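You operate a simulated robot arm through the tools that you are given. There is no shell and no other tool.

Carry out the task below with a simulated robot arm. There is one attempt and no reset: what you move stays moved.

Task
Gauge both wet patches and bed the foam core on the sound one.
Fine: sound means 0.4 to 0.6 mm. Gauge back, grey weight on the core; leave the thin film alone. Set down upright: orange film gauge, grey handled weight.

It is judged by the outcome, as a careful person would: the job done as asked, and still so three seconds after it is handed in. It fails if anything else is knocked over, pushed out of place, dropped, spilled or broken.

Robot
A 7-joint arm with a three-finger gripper, fixed in place. Base frame: the origin is on the floor under the middle of its stand, x ahead of it, y to its left, z up; the work surface is at about z = 850. Lengths are in mm, angles in rad, forces in N, time in s.
It reaches about 1342 mm from its shoulder. Its first joint turns from -2.897 to 2.897 rad. Payload 2.69 kg.
Tool frame: the origin (TCP) lies between the finger pads and is the grasp point; the fingertips stand 30 mm ahead of it; z points along the fingers, y is the line along which they close. The gripper opens to 128 mm; its body begins 117 mm behind the TCP.
Orientation is that of the tool frame in the base frame, as a unit quaternion [w, x, y, z]. With the fingers straight down and closing along the base's y, the tool's x points along the base's -x, its y along +y and its z along -z.

Tools
- The arm moves only by the tool send_rows. Its argument "rows" is a list of rows, each a list of 7 numbers: the shift along the base's x, y, z in mm, then the turn, a rotation vector about the base's x, y, z in degrees, then the gripper command, from -1 (shut) to 1 (fully open), values between in proportion. In form: [[x, y, z, ax, ay, az, hand], ...]. A call has 1 to 20 rows; each row is the pose to reach, as a shift and turn from the pose commanded when the call began. Rows are played at 5 a second. More than 50 mm and 0.15 rad between two rows, or a gripper value outside its range, and nothing of the call is played. Where a pose cannot be reached the arm comes as near as it can. A force on the tool above 40 N (or 10 N above the force at the start of the call, whichever is more), or a blocked arm, ends the call early, and 0.2 s more pass. Each finger travels about 127 mm/s and halts on what it meets, pressing with about 45 N; the grip force reading is that of the motor and also rises with nothing between the fingers. The clock runs only during rows and for 0.2 s after the last one: add rows that repeat a pose to give the fingers time. The reply holds the time, the measured pose of the TCP, the force on the tool along the base axes, the opening and the grip force, in the units named above and with some noise, with the torque about the TCP (base axes, N m) and any sound that the robot's microphone picked up.
- Cameras (640 x 400 px; columns grow to the right, rows downward): "scene" is fixed at [211.5, -639.5, 1433.7]; the picture's right is [0.92, -0.40, 0.00], its down [-0.14, -0.32, -0.94] and it looks along [0.37, 0.86, -0.35] (base axes); focal length 309 px, centre (320, 200). "wrist" rides on the gripper at [58, 54, -131] in the tool frame; the picture's right is [-0.68, 0.74, 0.00], its down [-0.62, -0.57, -0.55] and it looks along [-0.40, -0.37, 0.84] (tool axes); focal length 234 px, centre (320, 200). There is no depth. A picture from a camera that has moved, and an enlarged one, comes with that camera's place and axes in the base frame and with its lens. The place of the scene camera against the robot may be out by one fixed shift of up to 25 mm in any direction.
- camera(camera): a new picture of that camera. It takes no simulated time.
- move_column(by): moves the trunk up (or, below 0, down) by that many mm; the arm rides with it, the base frame stays. It gives what a move gives, with no picture.
- close_up(camera, box): a new picture of the part [left, top, right, bottom] of that camera's present view, enlarged. It takes no simulated time.
- finish_job(): hands the job in; it is judged then, once.

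Nothing tells you positions but the pictures and the camera data. Unless the task says otherwise, let go and move clear before handing in.

The tools are called after "Call:" by a JSON object that holds its "api" and its "payload". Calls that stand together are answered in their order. send_rows: Moves the arm, as the interface text tells. Its arguments: {"type":"object","properties":{"rows":{"type":"array","items":{"type":"array","items":{"type":"number"}}}},"required":["rows"]} The other tools are called the same way: move_column (by) moves the trunk up or down; camera (camera) takes a picture; close_up (camera, box) takes an enlarged picture of a part of a camera's view; finish_job () hands the job in.

At the start:

```text
clock: 0.0
tool_pos: [574.8, 527.7, 1197.5]
orientation: [0.001, 0.001, 1.0, 0.0]
wrist_force: [-0.2, -0.6, -0.1]
ft_torque: [-0.02, -0.03, -0.02]
width: 127.9
gripper_force: 0.1
trunk travel left (down, up): [-150.0, 200.0]
```

scene: 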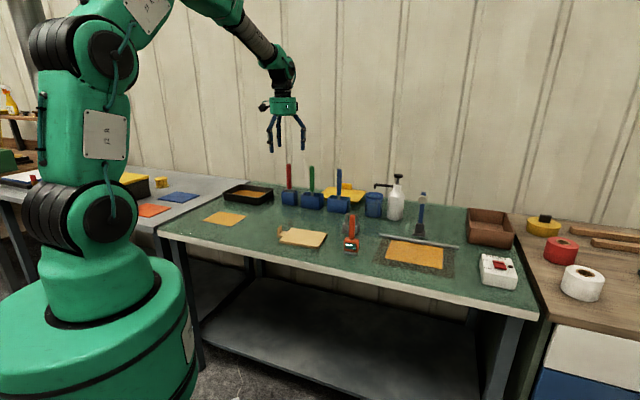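
wrist: 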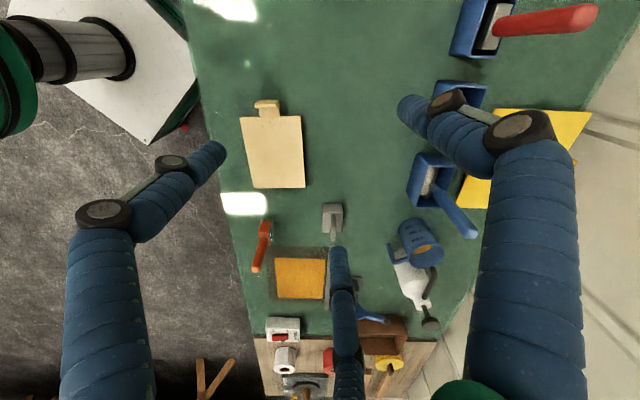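

The scene shows a green bench with amber wet patches, an orange gauge, a foam core with a tab and several other tools. I will enlarge parts of the view to identify each item before moving.

Call:
{"api": "close_up", "payload": {"camera": "scene", "box": [180, 150, 360, 262]}}

Call:
{"api": "close_up", "payload": {"camera": "scene", "box": [330, 165, 540, 297]}}

Call:
{"api": "close_up", "payload": {"camera": "scene", "box": [0, 150, 220, 287]}}

Call:
{"api": "close_up", "payload": {"camera": "wrist", "box": [190, 80, 450, 242]}}

Call:
{"api": "close_up", "payload": {"camera": "wrist", "box": [200, 190, 460, 352]}}

```text
3.56 times, centred on (270, 206) of scene
camera zoom: at [211.5, -639.5, 1433.7], right [0.92, -0.4, 0.0], down [-0.14, -0.32, -0.94], along [0.37, 0.86, -0.35], focal length 1099 px, centre (498, 179)
```

zoom: 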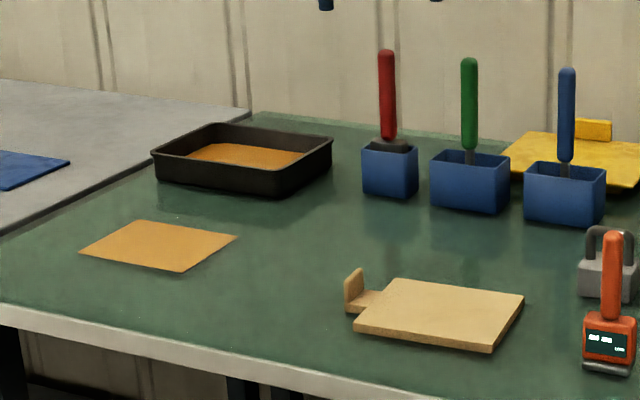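

```text
3.03 times, centred on (435, 231) of scene
camera zoom: at [211.5, -639.5, 1433.7], right [0.92, -0.4, 0.0], down [-0.14, -0.32, -0.94], along [0.37, 0.86, -0.35], focal length 937 px, centre (-28, 106)
```

zoom: 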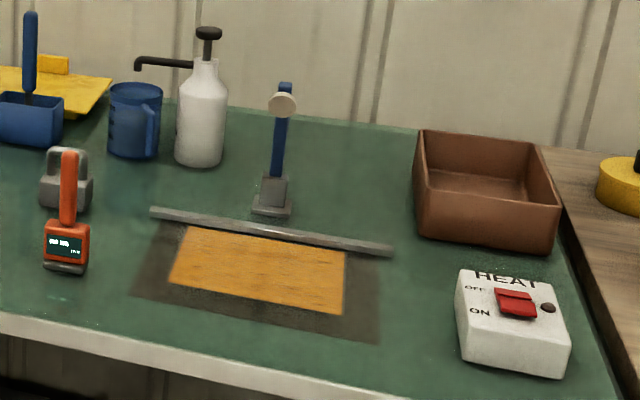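

```text
2.91 times, centred on (110, 218) of scene
camera zoom: at [211.5, -639.5, 1433.7], right [0.92, -0.4, 0.0], down [-0.14, -0.32, -0.94], along [0.37, 0.86, -0.35], focal length 900 px, centre (931, 146)
```

zoom: 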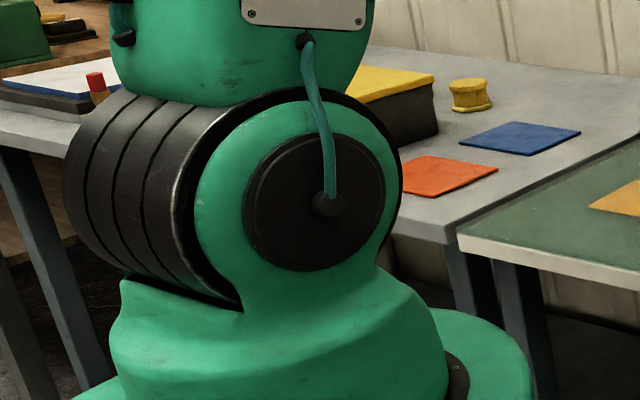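

```text
2.46 times, centred on (320, 161) of wrist
camera zoom: at [515.4, 581.4, 1329.7], right [0.68, 0.74, 0.0], down [0.62, -0.57, 0.55], along [0.4, -0.37, -0.84], focal length 576 px, centre (320, 296)
```

zoom: 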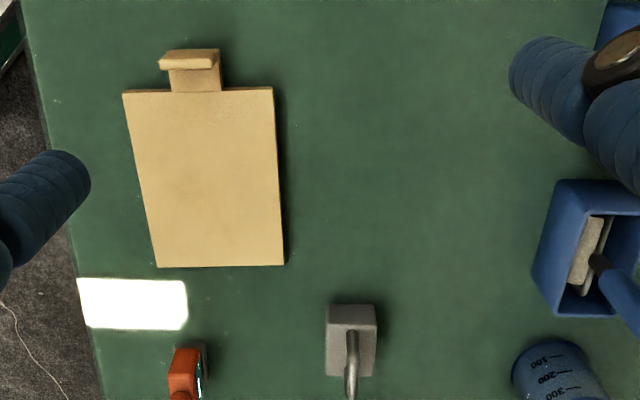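

```text
2.46 times, centred on (330, 271) of wrist
camera zoom: at [515.4, 581.4, 1329.7], right [0.68, 0.74, 0.0], down [0.62, -0.57, 0.55], along [0.4, -0.37, -0.84], focal length 576 px, centre (295, 25)
```

zoom: 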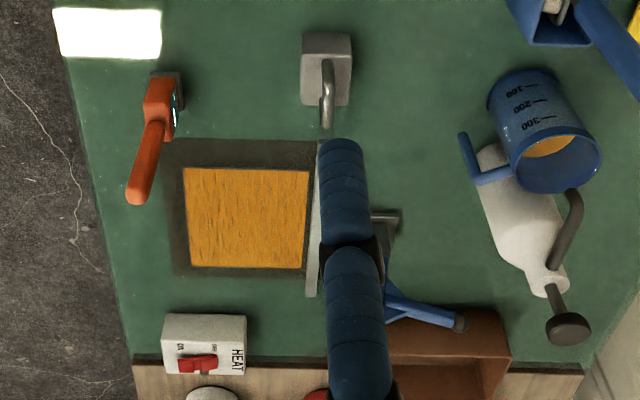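

Call:
{"api": "close_up", "payload": {"camera": "scene", "box": [336, 208, 368, 258]}}

Call:
{"api": "close_up", "payload": {"camera": "scene", "box": [270, 215, 340, 259]}}

Call:
{"api": "close_up", "payload": {"camera": "scene", "box": [190, 195, 260, 239]}}

Call:
{"api": "close_up", "payload": {"camera": "wrist", "box": [230, 200, 350, 275]}}

```text
8.00 times, centred on (352, 233) of scene
camera zoom: at [211.5, -639.5, 1433.7], right [0.92, -0.4, 0.0], down [-0.14, -0.32, -0.94], along [0.37, 0.86, -0.35], focal length 2474 px, centre (64, -64)
```

zoom: 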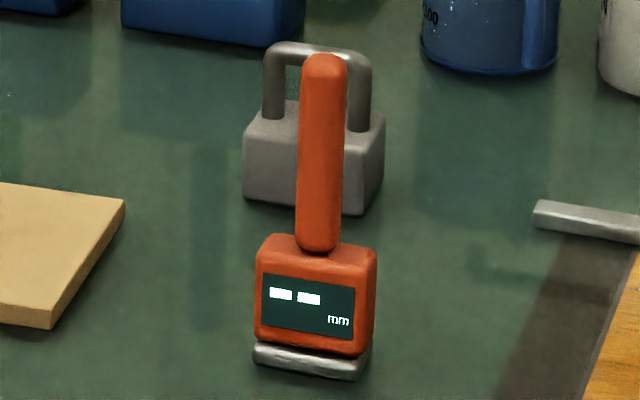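

```text
9.09 times, centred on (305, 237) of scene
camera zoom: at [211.5, -639.5, 1433.7], right [0.92, -0.4, 0.0], down [-0.14, -0.32, -0.94], along [0.37, 0.86, -0.35], focal length 2811 px, centre (456, -136)
```

zoom: 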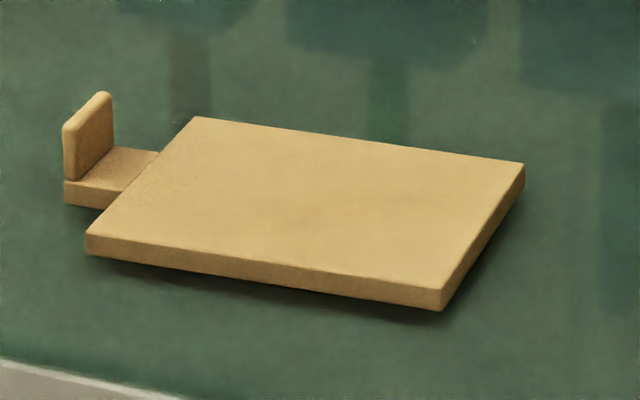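

```text
9.09 times, centred on (225, 217) of scene
camera zoom: at [211.5, -639.5, 1433.7], right [0.92, -0.4, 0.0], down [-0.14, -0.32, -0.94], along [0.37, 0.86, -0.35], focal length 2811 px, centre (1184, 46)
```

zoom: 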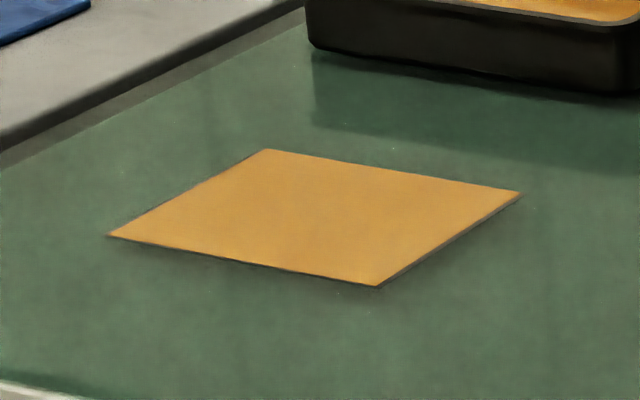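

```text
5.33 times, centred on (290, 238) of wrist
camera zoom: at [515.4, 581.4, 1329.7], right [0.68, 0.74, 0.0], down [0.62, -0.57, 0.55], along [0.4, -0.37, -0.84], focal length 1249 px, centre (480, 0)
```

zoom: 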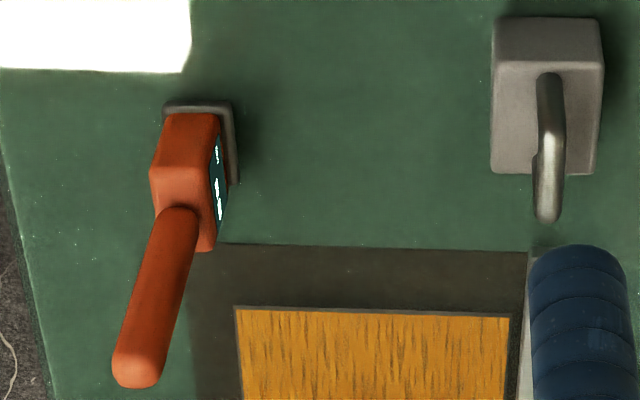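

The gauge reads dashes when idle, and its display seems to be on both faces. Next I will test how the fingers close in free air, so I know the grasp geometry.

Call:
{"api": "send_rows", "payload": {"rows": [[0, 0, 0, 0, 0, 0, -0.5], [0, 0, 0, 0, 0, 0, -0.5], [0, 0, 0, 0, 0, 0, -0.5], [0, 0, 0, 0, 0, 0, -0.5]]}}

Call:
{"api": "camera", "payload": {"camera": "wrist"}}

Call:
{"api": "close_up", "payload": {"camera": "scene", "box": [230, 60, 350, 160]}}

```text
clock: 1.0
tool_pos: [574.4, 528.0, 1198.4]
orientation: [0.001, 0.0, 1.0, 0.0]
wrist_force: [0.9, -0.4, -0.2]
ft_torque: [0.0, -0.01, -0.02]
width: 31.9
gripper_force: 0.0
trunk travel left (down, up): [-150.0, 200.0]
```

```text
taken
camera wrist: at [515.4, 581.4, 1329.7], right [0.68, 0.74, 0.0], down [0.62, -0.57, 0.55], along [0.4, -0.37, -0.84], focal length 234 px, centre (320, 200)
```

wrist: 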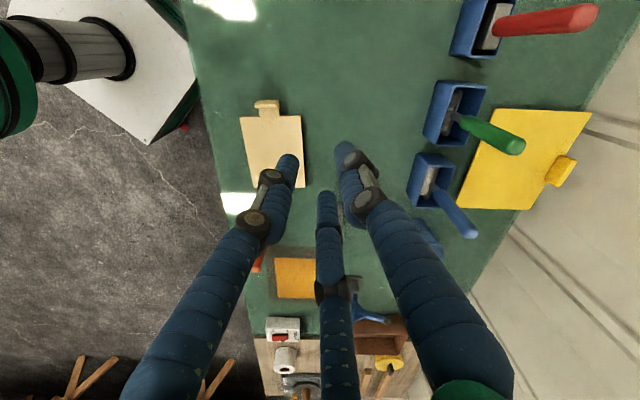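

```text
4.00 times, centred on (290, 110) of scene
camera zoom: at [211.5, -639.5, 1433.7], right [0.92, -0.4, 0.0], down [-0.14, -0.32, -0.94], along [0.37, 0.86, -0.35], focal length 1237 px, centre (440, 560)
```

zoom: 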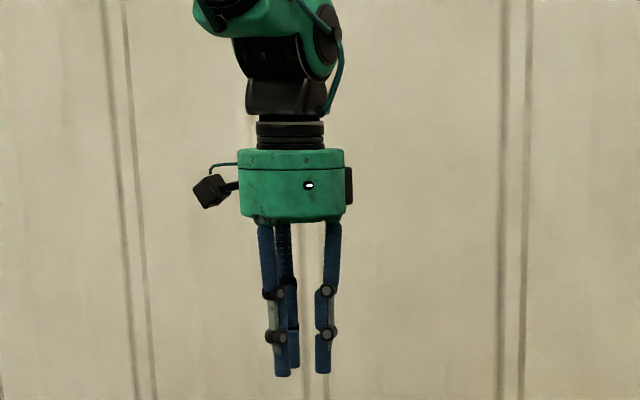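

The three fingers close radially like a chuck, with one on +y and two on -y. I will open the gripper and move over the area between the core and the gauge to look more closely.

Call:
{"api": "send_rows", "payload": {"rows": [[0, -45, 0, 0, 0, 0, 1], [-2, -90, 0, 0, 0, 0, 1], [-4, -135, 0, 0, 0, 0, 1], [-8, -189, 0, 0, 0, 0, 1], [-8, -189, 0, 0, 0, 0, 1]]}}

Call:
{"api": "camera", "payload": {"camera": "wrist"}}

Call:
{"api": "camera", "payload": {"camera": "scene"}}

```text
refused: row 4 steps farther than a row can; nothing moved
```

```text
taken
camera wrist: at [515.4, 581.4, 1329.7], right [0.68, 0.74, 0.0], down [0.62, -0.57, 0.55], along [0.4, -0.37, -0.84], focal length 234 px, centre (320, 200)
```

wrist: 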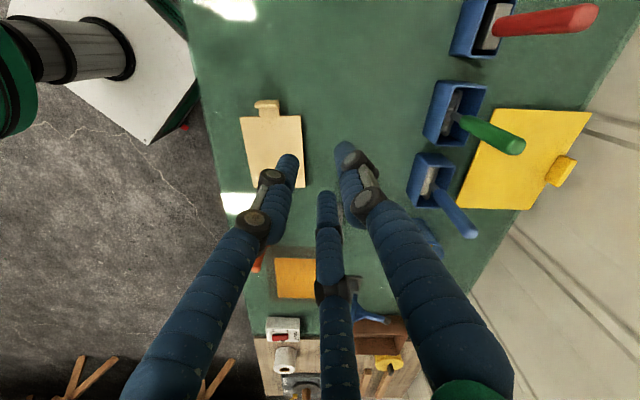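

```text
taken
```

scene: 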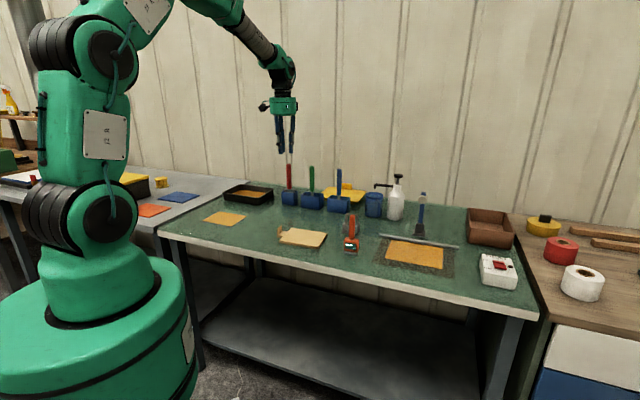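

That move was refused because the last step was 54 mm. The view has not changed, so I am resending the same motion with smaller steps.

Call:
{"api": "send_rows", "payload": {"rows": [[0, -38, 0, 0, 0, 0, 1], [-2, -76, 0, 0, 0, 0, 1], [-4, -114, 0, 0, 0, 0, 1], [-6, -152, 0, 0, 0, 0, 1], [-8, -189, 0, 0, 0, 0, 1], [-8, -189, 0, 0, 0, 0, 1]]}}

Call:
{"api": "camera", "payload": {"camera": "wrist"}}

Call:
{"api": "camera", "payload": {"camera": "scene"}}

```text
clock: 2.4
tool_pos: [564.1, 338.1, 1199.2]
orientation: [0.0, 0.0, 1.0, 0.001]
wrist_force: [0.4, -0.8, 0.5]
ft_torque: [0.03, -0.02, 0.01]
width: 128.2
gripper_force: 0.1
trunk travel left (down, up): [-150.0, 200.0]
```

```text
taken
camera wrist: at [505.6, 390.5, 1331.2], right [0.68, 0.74, 0.0], down [0.62, -0.57, 0.55], along [0.4, -0.37, -0.84], focal length 234 px, centre (320, 200)
```

wrist: 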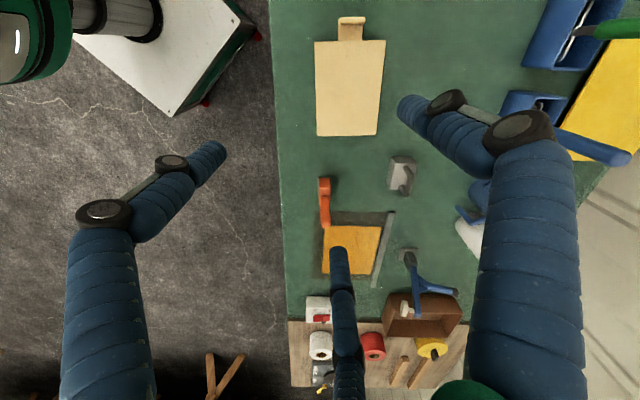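

```text
taken
```

scene: 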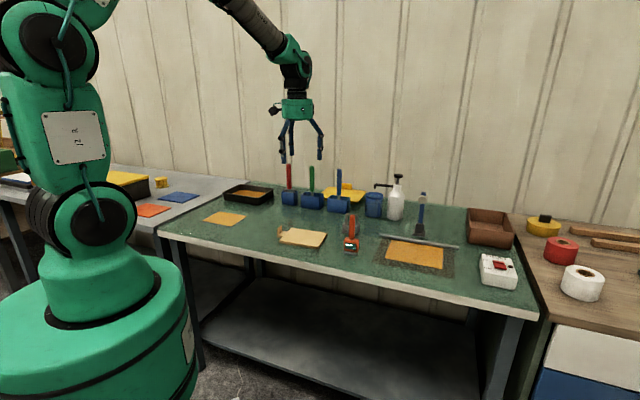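

Call:
{"api": "close_up", "payload": {"camera": "wrist", "box": [280, 150, 420, 238]}}

Call:
{"api": "close_up", "payload": {"camera": "wrist", "box": [290, 5, 430, 145]}}

Call:
{"api": "close_up", "payload": {"camera": "wrist", "box": [290, 200, 410, 300]}}

```text
4.55 times, centred on (350, 194) of wrist
camera zoom: at [505.6, 390.5, 1331.2], right [0.68, 0.74, 0.0], down [0.62, -0.57, 0.55], along [0.4, -0.37, -0.84], focal length 1064 px, centre (184, 227)
```

zoom: 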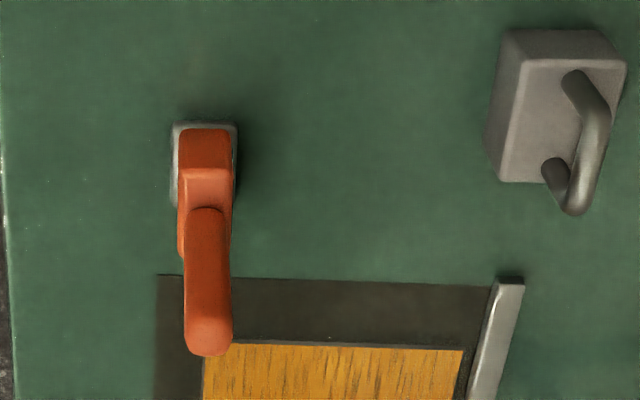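

```text
2.86 times, centred on (360, 75) of wrist
camera zoom: at [505.6, 390.5, 1331.2], right [0.68, 0.74, 0.0], down [0.62, -0.57, 0.55], along [0.4, -0.37, -0.84], focal length 669 px, centre (206, 557)
```

zoom: 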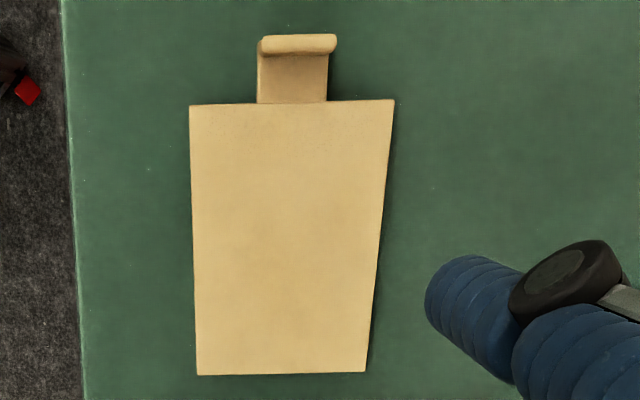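

```text
4.00 times, centred on (350, 250) of wrist
camera zoom: at [505.6, 390.5, 1331.2], right [0.68, 0.74, 0.0], down [0.62, -0.57, 0.55], along [0.4, -0.37, -0.84], focal length 937 px, centre (200, 0)
```

zoom: 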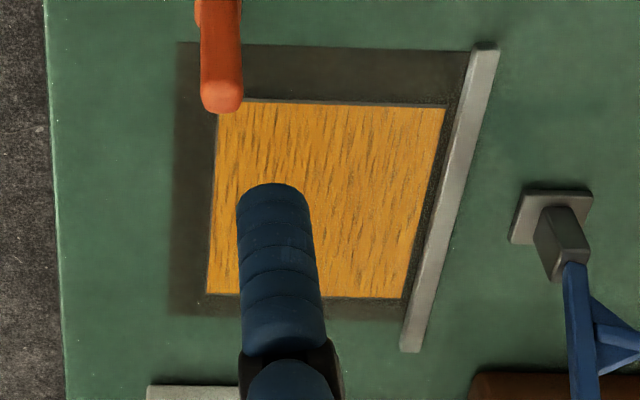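

The gauge handle looks to be at about (714, 212) with its top near z=985. The core is about 160×123 mm, the left patch centres near (325, 745) and the right patch near (920, 130). I will hover over the gauge with the gripper open to refine its position.

Call:
{"api": "send_rows", "payload": {"rows": [[25, -21, 0, 0, 0, 0, 1], [50, -42, -15, 0, 0, 0, 1], [75, -63, -30, 0, 0, 0, 1], [100, -84, -45, 0, 0, 0, 1], [125, -105, -60, 0, 0, 0, 1], [150, -125, -75, 0, 0, 0, 1], [150, -125, -100, 0, 0, 0, 1], [150, -125, -100, 0, 0, 0, 1], [150, -125, -100, 0, 0, 0, 1]]}}

Call:
{"api": "camera", "payload": {"camera": "wrist"}}

Call:
{"api": "camera", "payload": {"camera": "scene"}}

```text
clock: 4.4
tool_pos: [716.8, 212.7, 1099.4]
orientation: [0.0, 0.0, 1.0, 0.0]
wrist_force: [-0.7, -0.2, 0.2]
ft_torque: [-0.01, -0.01, -0.01]
width: 128.1
gripper_force: 0.0
trunk travel left (down, up): [-150.0, 200.0]
```

```text
taken
camera wrist: at [657.1, 266.7, 1230.6], right [0.68, 0.74, 0.0], down [0.62, -0.57, 0.55], along [0.4, -0.37, -0.84], focal length 234 px, centre (320, 200)
```

wrist: 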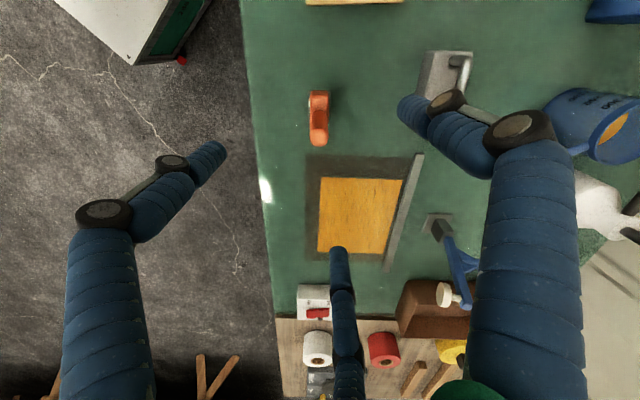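

```text
taken
```

scene: 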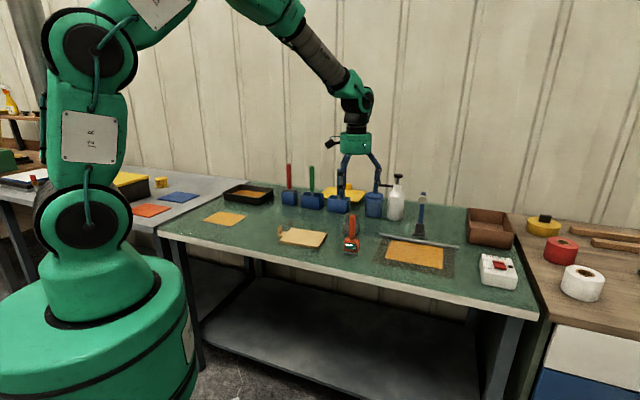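

Call:
{"api": "close_up", "payload": {"camera": "wrist", "box": [270, 70, 380, 160]}}

Call:
{"api": "close_up", "payload": {"camera": "wrist", "box": [290, 140, 440, 280]}}

Call:
{"api": "close_up", "payload": {"camera": "scene", "box": [320, 140, 400, 260]}}

```text
4.44 times, centred on (325, 115) of wrist
camera zoom: at [657.1, 266.7, 1230.6], right [0.68, 0.74, 0.0], down [0.62, -0.57, 0.55], along [0.4, -0.37, -0.84], focal length 1041 px, centre (298, 578)
```

zoom: 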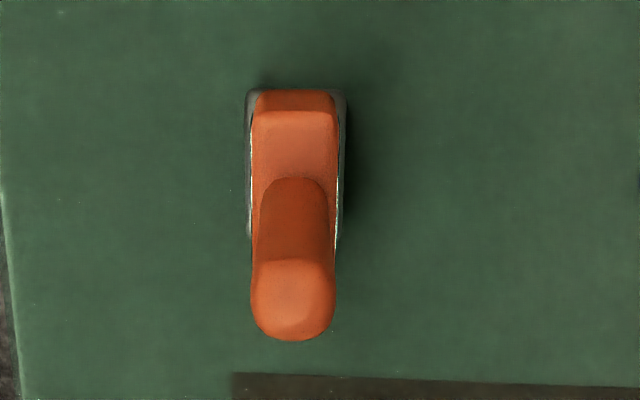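

```text
2.86 times, centred on (365, 210) of wrist
camera zoom: at [657.1, 266.7, 1230.6], right [0.68, 0.74, 0.0], down [0.62, -0.57, 0.55], along [0.4, -0.37, -0.84], focal length 669 px, centre (191, 171)
```

zoom: 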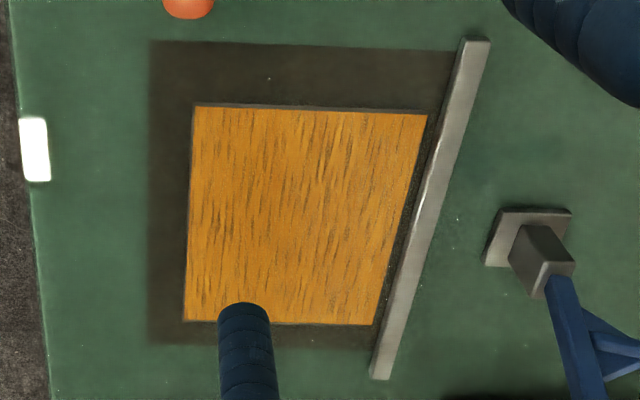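

```text
3.33 times, centred on (360, 200) of scene
camera zoom: at [211.5, -639.5, 1433.7], right [0.92, -0.4, 0.0], down [-0.14, -0.32, -0.94], along [0.37, 0.86, -0.35], focal length 1031 px, centre (187, 200)
```

zoom: 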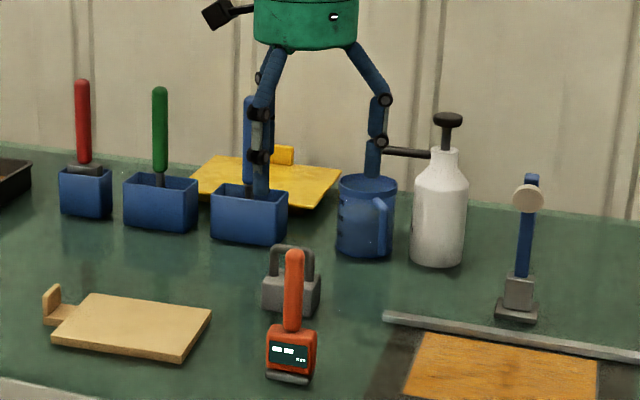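

The handle axis triangulates to about (714.5, 212.4) with its tip near z≈996, so the TCP is already centred over it. I will descend to about z=955, which leaves the fingertips above the gauge body, and check there before closing.

Call:
{"api": "send_rows", "payload": {"rows": [[-1, 0, -35, 0, 0, 0, 1], [-1, 0, -70, 0, 0, 0, 1], [-1, 0, -105, 0, 0, 0, 1], [-1, 0, -130, 0, 0, 0, 1], [-1, 0, -145, 0, 0, 0, 1], [-1, 0, -145, 0, 0, 0, 1], [-1, 0, -145, 0, 0, 0, 1]]}}

Call:
{"api": "camera", "payload": {"camera": "wrist"}}

Call:
{"api": "close_up", "payload": {"camera": "scene", "box": [310, 170, 400, 260]}}

```text
clock: 6.0
tool_pos: [714.9, 214.8, 953.7]
orientation: [0.0, 0.0, 1.0, 0.0]
wrist_force: [0.4, 0.4, 1.0]
ft_torque: [0.03, -0.03, 0.03]
width: 128.2
gripper_force: 0.1
trunk travel left (down, up): [-150.0, 200.0]
```

```text
taken
camera wrist: at [656.1, 267.3, 1084.8], right [0.68, 0.74, 0.0], down [0.62, -0.57, 0.55], along [0.4, -0.37, -0.84], focal length 234 px, centre (320, 200)
```

wrist: 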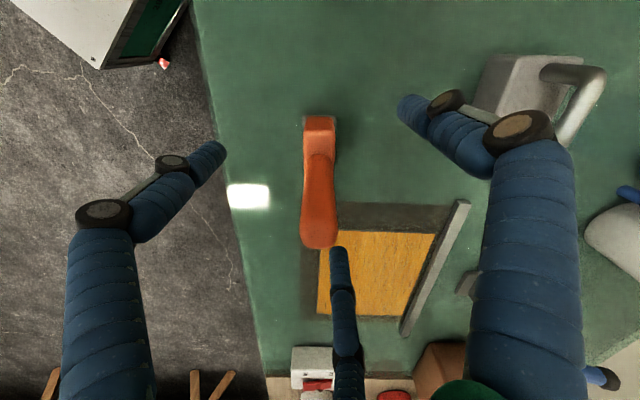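

```text
4.44 times, centred on (355, 215) of scene
camera zoom: at [211.5, -639.5, 1433.7], right [0.92, -0.4, 0.0], down [-0.14, -0.32, -0.94], along [0.37, 0.86, -0.35], focal length 1374 px, centre (164, 133)
```

zoom: 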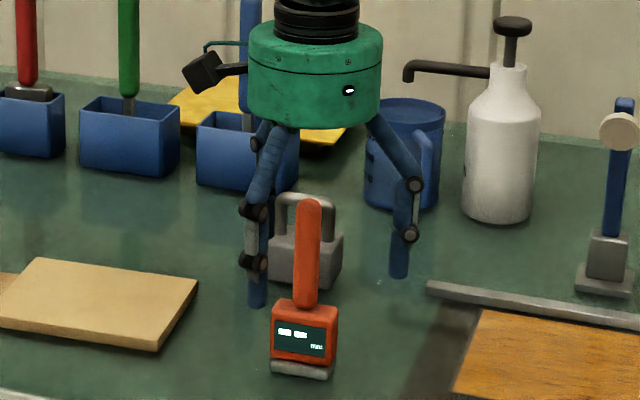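

The handle sits at the TCP projection in the wrist picture, and the scene view shows the fingers spaced around it. I will close the gripper now.

Call:
{"api": "send_rows", "payload": {"rows": [[0, 0, 0, 0, 0, 0, -1], [0, 0, 0, 0, 0, 0, -1], [0, 0, 0, 0, 0, 0, -1], [0, 0, 0, 0, 0, 0, -1], [0, 0, 0, 0, 0, 0, -1], [0, 0, 0, 0, 0, 0, -1]]}}

Call:
{"api": "camera", "payload": {"camera": "wrist"}}

Call:
{"api": "close_up", "payload": {"camera": "scene", "box": [310, 170, 400, 260]}}

```text
clock: 7.4
tool_pos: [715.1, 213.6, 951.8]
orientation: [-0.001, 0.0, 1.0, 0.0]
wrist_force: [0.4, -0.5, -0.3]
ft_torque: [-0.03, 0.01, -0.01]
width: 23.0
gripper_force: 44.6
trunk travel left (down, up): [-150.0, 200.0]
```

```text
taken
camera wrist: at [656.1, 267.3, 1084.7], right [0.68, 0.74, 0.0], down [0.62, -0.57, 0.55], along [0.4, -0.37, -0.84], focal length 234 px, centre (320, 200)
```

wrist: 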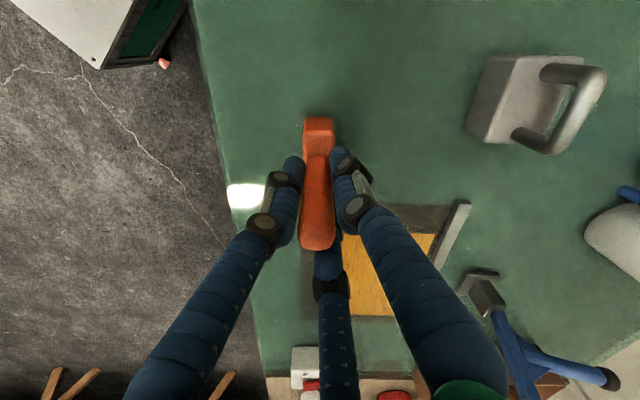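

```text
4.44 times, centred on (355, 215) of scene
camera zoom: at [211.5, -639.5, 1433.7], right [0.92, -0.4, 0.0], down [-0.14, -0.32, -0.94], along [0.37, 0.86, -0.35], focal length 1374 px, centre (164, 133)
```

zoom: 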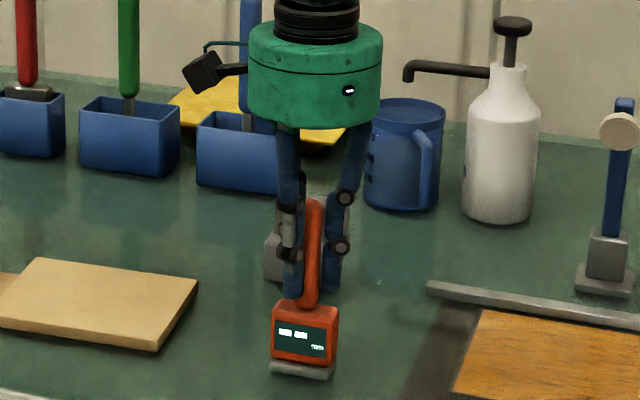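

The gauge is gripped at width 23 with 44.6 N, and I have noted the pick pose for putting it back. I will lift it, carry it to above the right patch near (923, 122), and look again.

Call:
{"api": "send_rows", "payload": {"rows": [[0, 0, 15, 0, 0, 0, -1], [0, 0, 40, 0, 0, 0, -1], [0, 0, 65, 0, 0, 0, -1], [35, -15, 75, 0, 0, 0, -1], [70, -31, 75, 0, 0, 0, -1], [105, -46, 75, 0, 0, 0, -1], [140, -61, 75, 0, 0, 0, -1], [175, -77, 75, 0, 0, 0, -1], [208, -91, 75, 0, 0, 0, -1], [208, -91, 75, 0, 0, 0, -1], [208, -91, 75, 0, 0, 0, -1]]}}

Call:
{"api": "camera", "payload": {"camera": "wrist"}}

Call:
{"api": "camera", "payload": {"camera": "scene"}}

```text
clock: 9.8
tool_pos: [925.0, 124.5, 1028.8]
orientation: [0.0, 0.001, 1.0, 0.0]
wrist_force: [-0.2, 0.5, -0.8]
ft_torque: [0.02, -0.04, 0.0]
width: 22.7
gripper_force: 44.8
trunk travel left (down, up): [-150.0, 200.0]
```

```text
taken
camera wrist: at [866.1, 177.0, 1159.4], right [0.68, 0.74, 0.0], down [0.62, -0.57, 0.55], along [0.4, -0.37, -0.84], focal length 234 px, centre (320, 200)
```

wrist: 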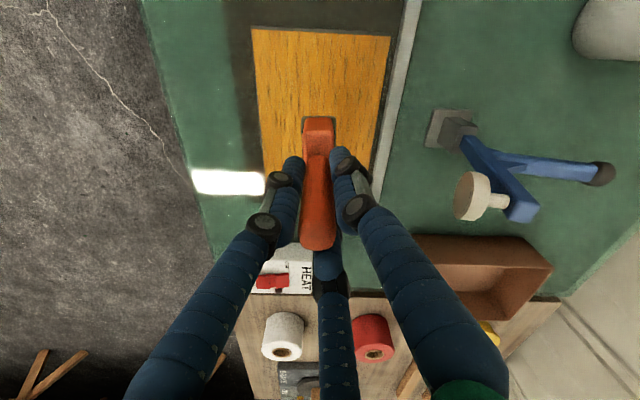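

```text
taken
```

scene: 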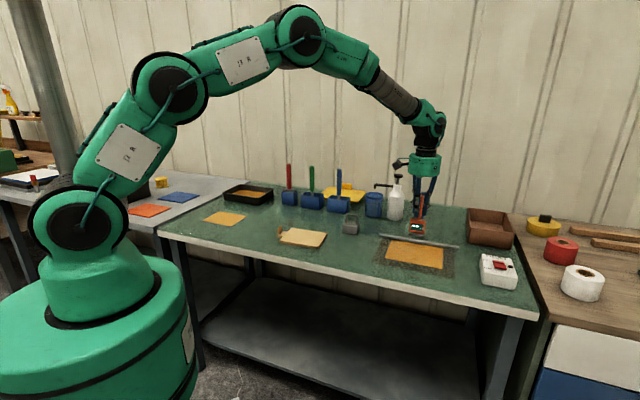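

The gauge is upright above the patch centre, well clear of the steel bar and the heat box. I will lower it straight down and slow over the last few millimetres.

Call:
{"api": "send_rows", "payload": {"rows": [[-1, -1, -25, 0, 0, 0, -1], [-1, -1, -45, 0, 0, 0, -1], [-1, -1, -58, 0, 0, 0, -1], [-1, -1, -66, 0, 0, 0, -1], [-1, -1, -70, 0, 0, 0, -1], [-1, -1, -72, 0, 0, 0, -1], [-1, -1, -73, 0, 0, 0, -1], [-1, -1, -73, 0, 0, 0, -1]]}}

Call:
{"api": "close_up", "payload": {"camera": "scene", "box": [380, 200, 460, 280]}}

Call:
{"api": "camera", "payload": {"camera": "wrist"}}

```text
clock: 11.6
tool_pos: [923.3, 122.2, 955.3]
orientation: [0.0, 0.0, 1.0, 0.0]
wrist_force: [0.7, 0.9, -1.3]
ft_torque: [-0.02, -0.02, 0.0]
width: 23.0
gripper_force: 44.9
trunk travel left (down, up): [-150.0, 200.0]
```

```text
5.00 times, centred on (420, 240) of scene
camera zoom: at [211.5, -639.5, 1433.7], right [0.92, -0.4, 0.0], down [-0.14, -0.32, -0.94], along [0.37, 0.86, -0.35], focal length 1546 px, centre (-180, 0)
```

zoom: 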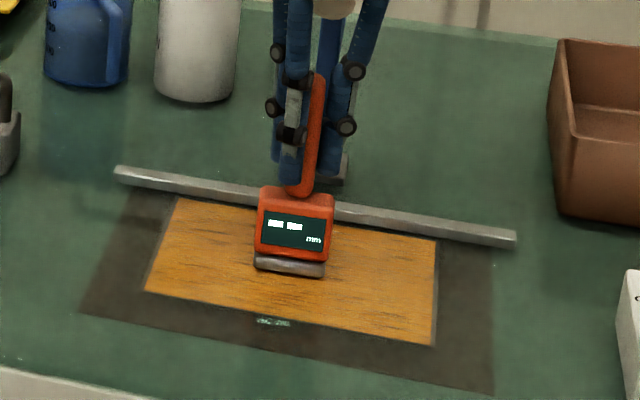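

```text
taken
camera wrist: at [864.0, 175.3, 1086.4], right [0.68, 0.74, 0.0], down [0.62, -0.57, 0.55], along [0.4, -0.37, -0.84], focal length 234 px, centre (320, 200)
```

wrist: 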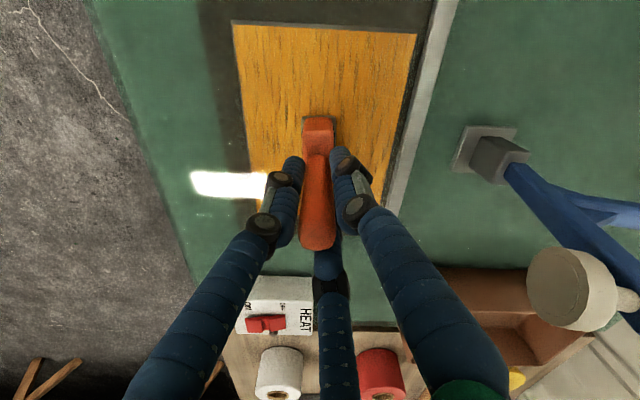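

The gauge is just above the film and the display still shows dashes. I will go down in 1 mm steps until it makes contact.

Call:
{"api": "send_rows", "payload": {"rows": [[0, 0, -1, 0, 0, 0, -1], [0, 0, -1.5, 0, 0, 0, -1], [0, 0, -2, 0, 0, 0, -1], [0, 0, -2, 0, 0, 0, -1], [0, 0, -2, 0, 0, 0, -1]]}}

Call:
{"api": "close_up", "payload": {"camera": "scene", "box": [400, 225, 440, 265]}}

```text
clock: 12.8
tool_pos: [923.6, 122.6, 953.0]
orientation: [0.0, 0.001, 1.0, 0.0]
wrist_force: [0.5, 0.7, -0.9]
ft_torque: [0.0, 0.02, 0.0]
width: 22.9
gripper_force: 45.3
trunk travel left (down, up): [-150.0, 200.0]
```

```text
10.00 times, centred on (420, 245) of scene
camera zoom: at [211.5, -639.5, 1433.7], right [0.92, -0.4, 0.0], down [-0.14, -0.32, -0.94], along [0.37, 0.86, -0.35], focal length 3092 px, centre (-680, -250)
```

zoom: 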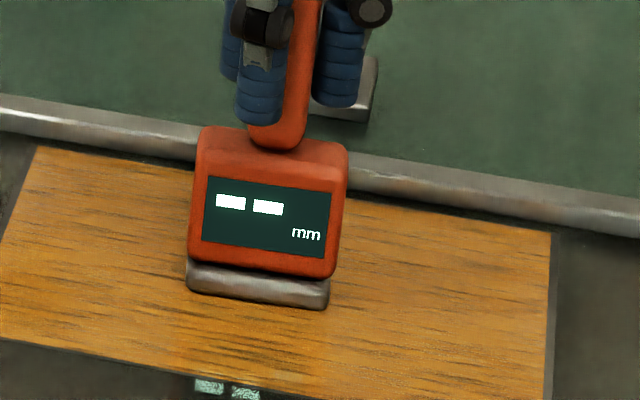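

There is no contact force yet and the display still shows dashes. I will carry on down gently.

Call:
{"api": "send_rows", "payload": {"rows": [[0, 0, -0.5, 0, 0, 0, -1], [0, 0, -1, 0, 0, 0, -1], [0, 0, -1.5, 0, 0, 0, -1], [0, 0, -1.5, 0, 0, 0, -1], [0, 0, -1.5, 0, 0, 0, -1]]}}

Call:
{"api": "close_up", "payload": {"camera": "scene", "box": [400, 225, 440, 265]}}

```text
clock: 14.0
tool_pos: [922.7, 121.7, 954.1]
orientation: [0.0, 0.0, 1.0, 0.0]
wrist_force: [0.3, -0.7, 8.0]
ft_torque: [-0.32, -0.2, 0.03]
width: 23.2
gripper_force: 45.1
trunk travel left (down, up): [-150.0, 200.0]
```

```text
10.00 times, centred on (420, 245) of scene
camera zoom: at [211.5, -639.5, 1433.7], right [0.92, -0.4, 0.0], down [-0.14, -0.32, -0.94], along [0.37, 0.86, -0.35], focal length 3092 px, centre (-680, -250)
```

zoom: 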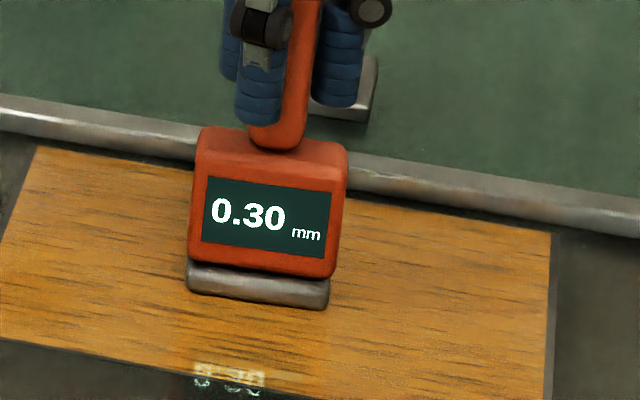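

The right patch reads 0.30 mm, so it is the thin film and stays alone. I will lift straight up and carry the gauge high over the bench toward the left patch.

Call:
{"api": "send_rows", "payload": {"rows": [[0, 0, 5, 0, 0, 0, -1], [0, 0, 25, 0, 0, 0, -1], [0, 0, 60, 0, 0, 0, -1], [0, 0, 100, 0, 0, 0, -1], [0, 0, 140, 0, 0, 0, -1], [0, 0, 160, 0, 0, 0, -1], [-20, 20, 160, 0, 0, 0, -1], [-50, 50, 160, 0, 0, 0, -1], [-83, 83, 160, 0, 0, 0, -1], [-116, 116, 160, 0, 0, 0, -1], [-149, 149, 160, 0, 0, 0, -1], [-182, 182, 160, 0, 0, 0, -1], [-215, 215, 160, 0, 0, 0, -1], [-248, 248, 160, 0, 0, 0, -1], [-281, 281, 160, 0, 0, 0, -1], [-310, 310, 160, 0, 0, 0, -1], [-310, 310, 160, 0, 0, 0, -1]]}}

Call:
{"api": "camera", "payload": {"camera": "wrist"}}

Call:
{"api": "camera", "payload": {"camera": "scene"}}

```text
clock: 17.6
tool_pos: [611.4, 434.7, 1110.5]
orientation: [0.0, 0.0, 1.0, 0.0]
wrist_force: [-0.7, 0.7, -0.2]
ft_torque: [-0.04, -0.07, 0.03]
width: 23.1
gripper_force: 44.9
trunk travel left (down, up): [-150.0, 200.0]
```

```text
taken
camera wrist: at [552.0, 485.6, 1243.7], right [0.68, 0.74, 0.0], down [0.62, -0.57, 0.55], along [0.4, -0.37, -0.84], focal length 234 px, centre (320, 200)
```

wrist: 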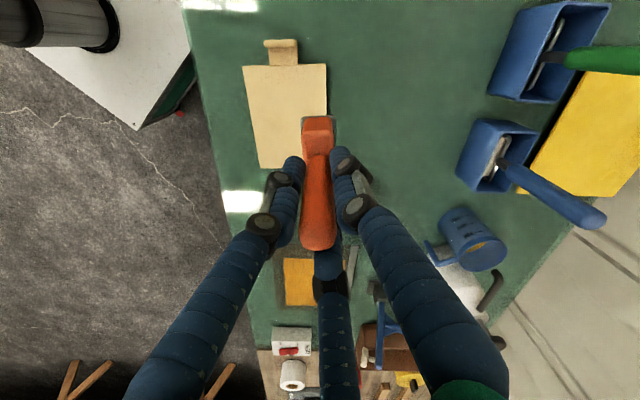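

```text
taken
```

scene: 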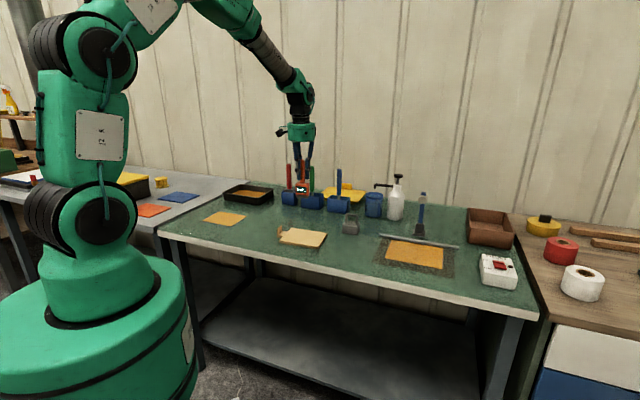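

The carry is going cleanly. I will continue to above the left patch, near (320, 726).

Call:
{"api": "send_rows", "payload": {"rows": [[-20, 20, 0, 0, 0, 0, -1], [-50, 50, 0, 0, 0, 0, -1], [-83, 83, 0, 0, 0, 0, -1], [-116, 116, 0, 0, 0, 0, -1], [-149, 149, 0, 0, 0, 0, -1], [-182, 182, 0, 0, 0, 0, -1], [-215, 215, 0, 0, 0, 0, -1], [-248, 248, 0, 0, 0, 0, -1], [-275, 275, 0, 0, 0, 0, -1], [-292, 292, 0, 0, 0, 0, -1], [-292, 292, 0, 0, 0, 0, -1], [-292, 292, 0, 0, 0, 0, -1]]}}

Call:
{"api": "camera", "payload": {"camera": "wrist"}}

Call:
{"api": "camera", "payload": {"camera": "scene"}}

```text
clock: 20.2
tool_pos: [320.9, 723.8, 1112.9]
orientation: [0.0, 0.0, 1.0, -0.001]
wrist_force: [-0.1, 0.5, -0.7]
ft_torque: [0.01, 0.0, -0.03]
width: 23.0
gripper_force: 44.8
trunk travel left (down, up): [-150.0, 200.0]
```

```text
taken
camera wrist: at [261.4, 777.4, 1244.2], right [0.68, 0.74, 0.0], down [0.62, -0.57, 0.55], along [0.4, -0.37, -0.84], focal length 234 px, centre (320, 200)
```

wrist: 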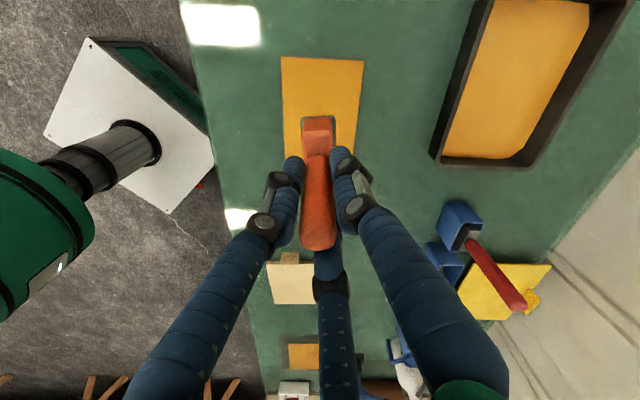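

```text
taken
```

scene: 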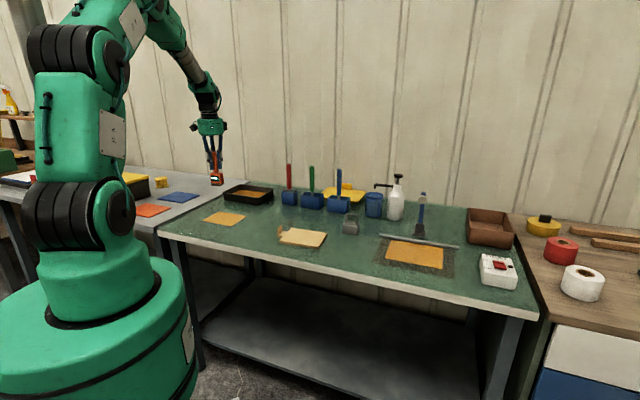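

Call:
{"api": "close_up", "payload": {"camera": "wrist", "box": [250, 40, 400, 180]}}

Call:
{"api": "close_up", "payload": {"camera": "scene", "box": [190, 160, 260, 230]}}

```text
2.86 times, centred on (325, 110) of wrist
camera zoom: at [261.4, 777.4, 1244.2], right [0.68, 0.74, 0.0], down [0.62, -0.57, 0.55], along [0.4, -0.37, -0.84], focal length 669 px, centre (306, 457)
```

zoom: 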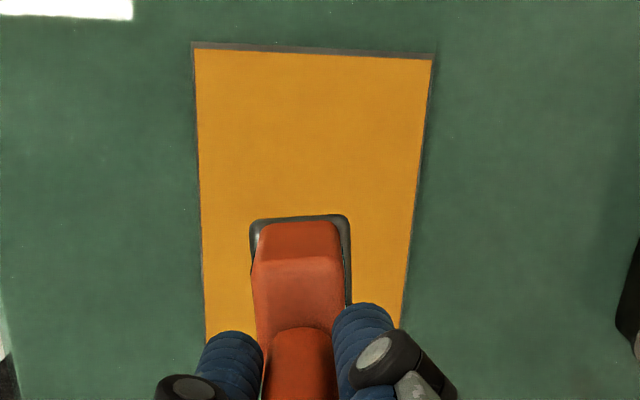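

```text
5.71 times, centred on (225, 195) of scene
camera zoom: at [211.5, -639.5, 1433.7], right [0.92, -0.4, 0.0], down [-0.14, -0.32, -0.94], along [0.37, 0.86, -0.35], focal length 1767 px, centre (863, 229)
```

zoom: 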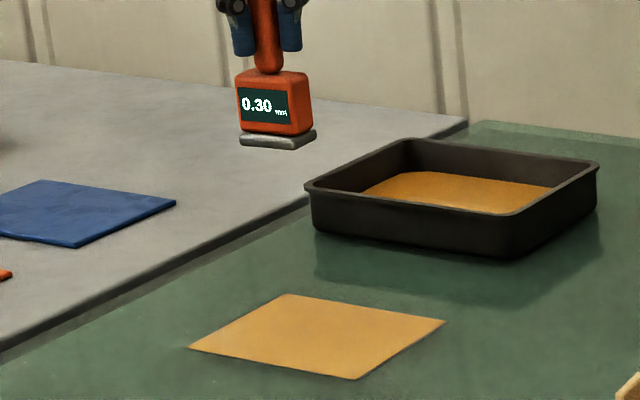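

The left patch centre is about (329.5, 716.5), and the display is holding 0.30 from the last contact. I will lower the gauge onto the middle of this patch and slow near the film.

Call:
{"api": "send_rows", "payload": {"rows": [[10, -6.5, 0, 0, 0, 0, -1], [10, -6.5, -35, 0, 0, 0, -1], [10, -6.5, -75, 0, 0, 0, -1], [10, -6.5, -110, 0, 0, 0, -1], [10, -6.5, -135, 0, 0, 0, -1], [10, -6.5, -148, 0, 0, 0, -1], [10, -6.5, -154, 0, 0, 0, -1], [10, -6.5, -157, 0, 0, 0, -1], [10, -6.5, -158, 0, 0, 0, -1], [10, -6.5, -158, 0, 0, 0, -1]]}}

Call:
{"api": "close_up", "payload": {"camera": "scene", "box": [190, 180, 260, 250]}}

Call:
{"api": "camera", "payload": {"camera": "wrist"}}

```text
clock: 22.4
tool_pos: [330.9, 717.6, 953.2]
orientation: [0.0, 0.0, 1.0, 0.0]
wrist_force: [-0.7, 0.5, -0.6]
ft_torque: [0.04, -0.01, 0.01]
width: 23.1
gripper_force: 45.4
trunk travel left (down, up): [-150.0, 200.0]
```

```text
5.71 times, centred on (225, 215) of scene
camera zoom: at [211.5, -639.5, 1433.7], right [0.92, -0.4, 0.0], down [-0.14, -0.32, -0.94], along [0.37, 0.86, -0.35], focal length 1767 px, centre (863, 114)
```

zoom: 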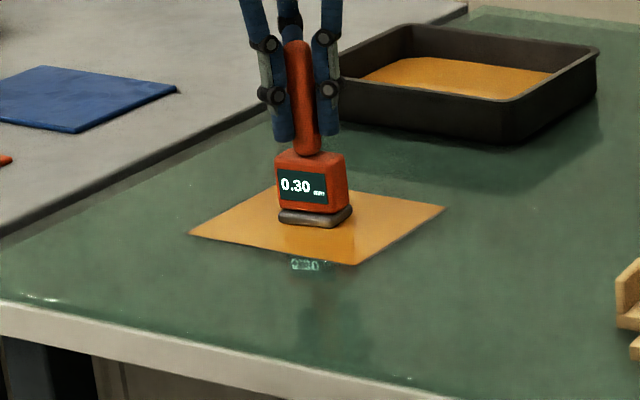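

```text
taken
camera wrist: at [271.7, 770.9, 1084.9], right [0.68, 0.74, 0.0], down [0.62, -0.57, 0.55], along [0.4, -0.37, -0.84], focal length 234 px, centre (320, 200)
```

wrist: 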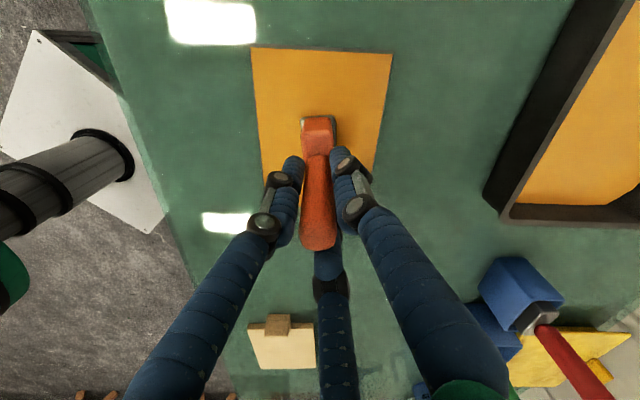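

Hovering a millimetre or so above the left film, with no contact force yet. I will ease down to touch.

Call:
{"api": "send_rows", "payload": {"rows": [[0, 0, -0.5, 0, 0, 0, -1], [0, 0, -1, 0, 0, 0, -1], [0, 0, -1.5, 0, 0, 0, -1], [0, 0, -1.5, 0, 0, 0, -1], [0, 0, -1.5, 0, 0, 0, -1]]}}

Call:
{"api": "close_up", "payload": {"camera": "scene", "box": [205, 190, 245, 230]}}

```text
clock: 23.6
tool_pos: [330.3, 718.0, 952.3]
orientation: [0.001, 0.0, 1.0, 0.001]
wrist_force: [-2.4, 2.8, 10.1]
ft_torque: [0.02, 0.11, -0.02]
width: 23.1
gripper_force: 45.0
trunk travel left (down, up): [-150.0, 200.0]
```

```text
10.00 times, centred on (225, 210) of scene
camera zoom: at [211.5, -639.5, 1433.7], right [0.92, -0.4, 0.0], down [-0.14, -0.32, -0.94], along [0.37, 0.86, -0.35], focal length 3092 px, centre (1270, 100)
```

zoom: 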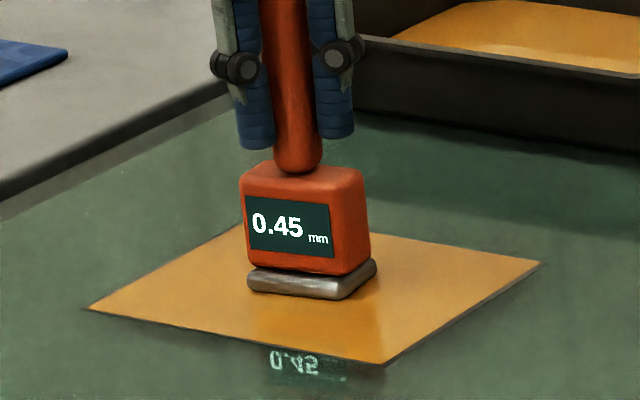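

The left patch reads 0.45 mm, which is within 0.4–0.6, so it is the sound one. I will lift straight off and return the gauge to its original spot at about (715, 213).

Call:
{"api": "send_rows", "payload": {"rows": [[0, 0, 5, 0, 0, 0, -1], [0, 0, 25, 0, 0, 0, -1], [0, 0, 60, 0, 0, 0, -1], [0, 0, 100, 0, 0, 0, -1], [0, 0, 140, 0, 0, 0, -1], [0, 0, 160, 0, 0, 0, -1], [14, -18, 160, 0, 0, 0, -1], [38, -50, 160, 0, 0, 0, -1], [65, -85, 160, 0, 0, 0, -1], [92, -120, 160, 0, 0, 0, -1], [119, -156, 160, 0, 0, 0, -1], [146, -191, 160, 0, 0, 0, -1], [173, -226, 160, 0, 0, 0, -1], [200, -262, 160, 0, 0, 0, -1], [227, -297, 160, 0, 0, 0, -1], [254, -332, 160, 0, 0, 0, -1], [281, -367, 160, 0, 0, 0, -1], [308, -403, 160, 0, 0, 0, -1], [335, -438, 160, 0, 0, 0, -1], [362, -473, 160, 0, 0, 0, -1]]}}

Call:
{"api": "camera", "payload": {"camera": "scene"}}

Call:
{"api": "camera", "payload": {"camera": "wrist"}}

```text
clock: 27.8
tool_pos: [692.7, 246.3, 1111.9]
orientation: [0.0, 0.001, 1.0, 0.0]
wrist_force: [-0.6, -0.2, -1.2]
ft_torque: [-0.03, -0.01, -0.02]
width: 23.4
gripper_force: 44.8
trunk travel left (down, up): [-150.0, 200.0]
```

```text
taken
```

scene: 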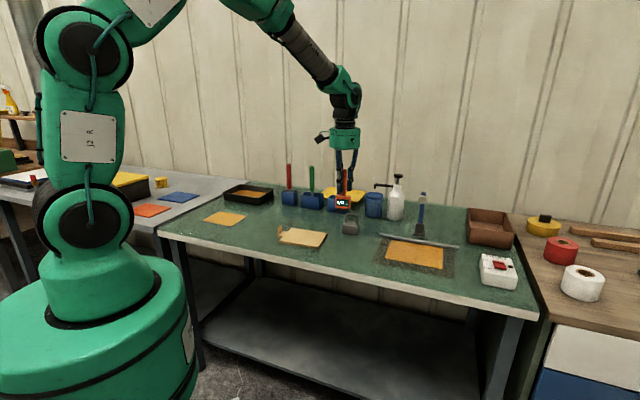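

```text
taken
camera wrist: at [633.9, 299.0, 1243.1], right [0.68, 0.74, 0.0], down [0.62, -0.57, 0.55], along [0.4, -0.37, -0.84], focal length 234 px, centre (320, 200)
```

wrist: 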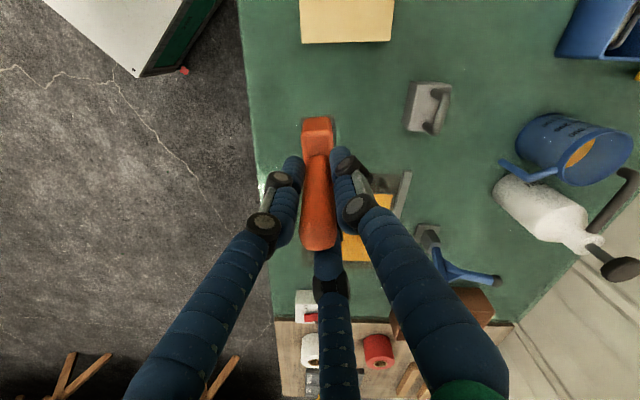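

The gauge is nearly back over its spot. I will finish the lateral move and lower to about 2 mm above the surface.

Call:
{"api": "send_rows", "payload": {"rows": [[23, -30.5, 0, 0, 0, 0, -1], [23, -30.5, -35, 0, 0, 0, -1], [23, -30.5, -75, 0, 0, 0, -1], [23, -30.5, -110, 0, 0, 0, -1], [23, -30.5, -135, 0, 0, 0, -1], [23, -30.5, -148, 0, 0, 0, -1], [23, -30.5, -154, 0, 0, 0, -1], [23, -30.5, -157, 0, 0, 0, -1], [23, -30.5, -158, 0, 0, 0, -1], [23, -30.5, -158, 0, 0, 0, -1], [23, -30.5, -158, 0, 0, 0, -1]]}}

Call:
{"api": "close_up", "payload": {"camera": "scene", "box": [330, 210, 375, 260]}}

Call:
{"api": "camera", "payload": {"camera": "wrist"}}

```text
clock: 30.2
tool_pos: [716.3, 212.9, 953.2]
orientation: [-0.001, 0.0, 1.0, 0.0]
wrist_force: [-0.4, -0.2, -1.0]
ft_torque: [-0.04, -0.03, -0.05]
width: 23.1
gripper_force: 45.3
trunk travel left (down, up): [-150.0, 200.0]
```

```text
8.00 times, centred on (352, 235) of scene
camera zoom: at [211.5, -639.5, 1433.7], right [0.92, -0.4, 0.0], down [-0.14, -0.32, -0.94], along [0.37, 0.86, -0.35], focal length 2474 px, centre (60, -80)
```

zoom: 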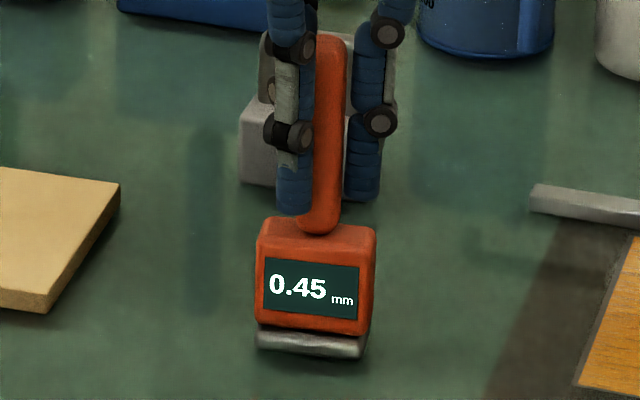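

```text
taken
camera wrist: at [657.1, 266.9, 1085.9], right [0.68, 0.74, 0.0], down [0.62, -0.57, 0.55], along [0.4, -0.37, -0.84], focal length 234 px, centre (320, 200)
```

wrist: 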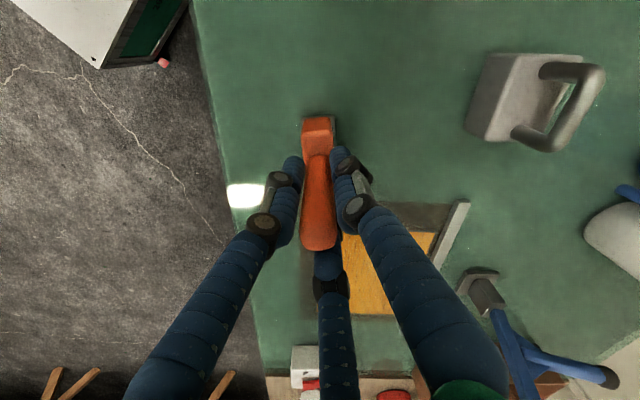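

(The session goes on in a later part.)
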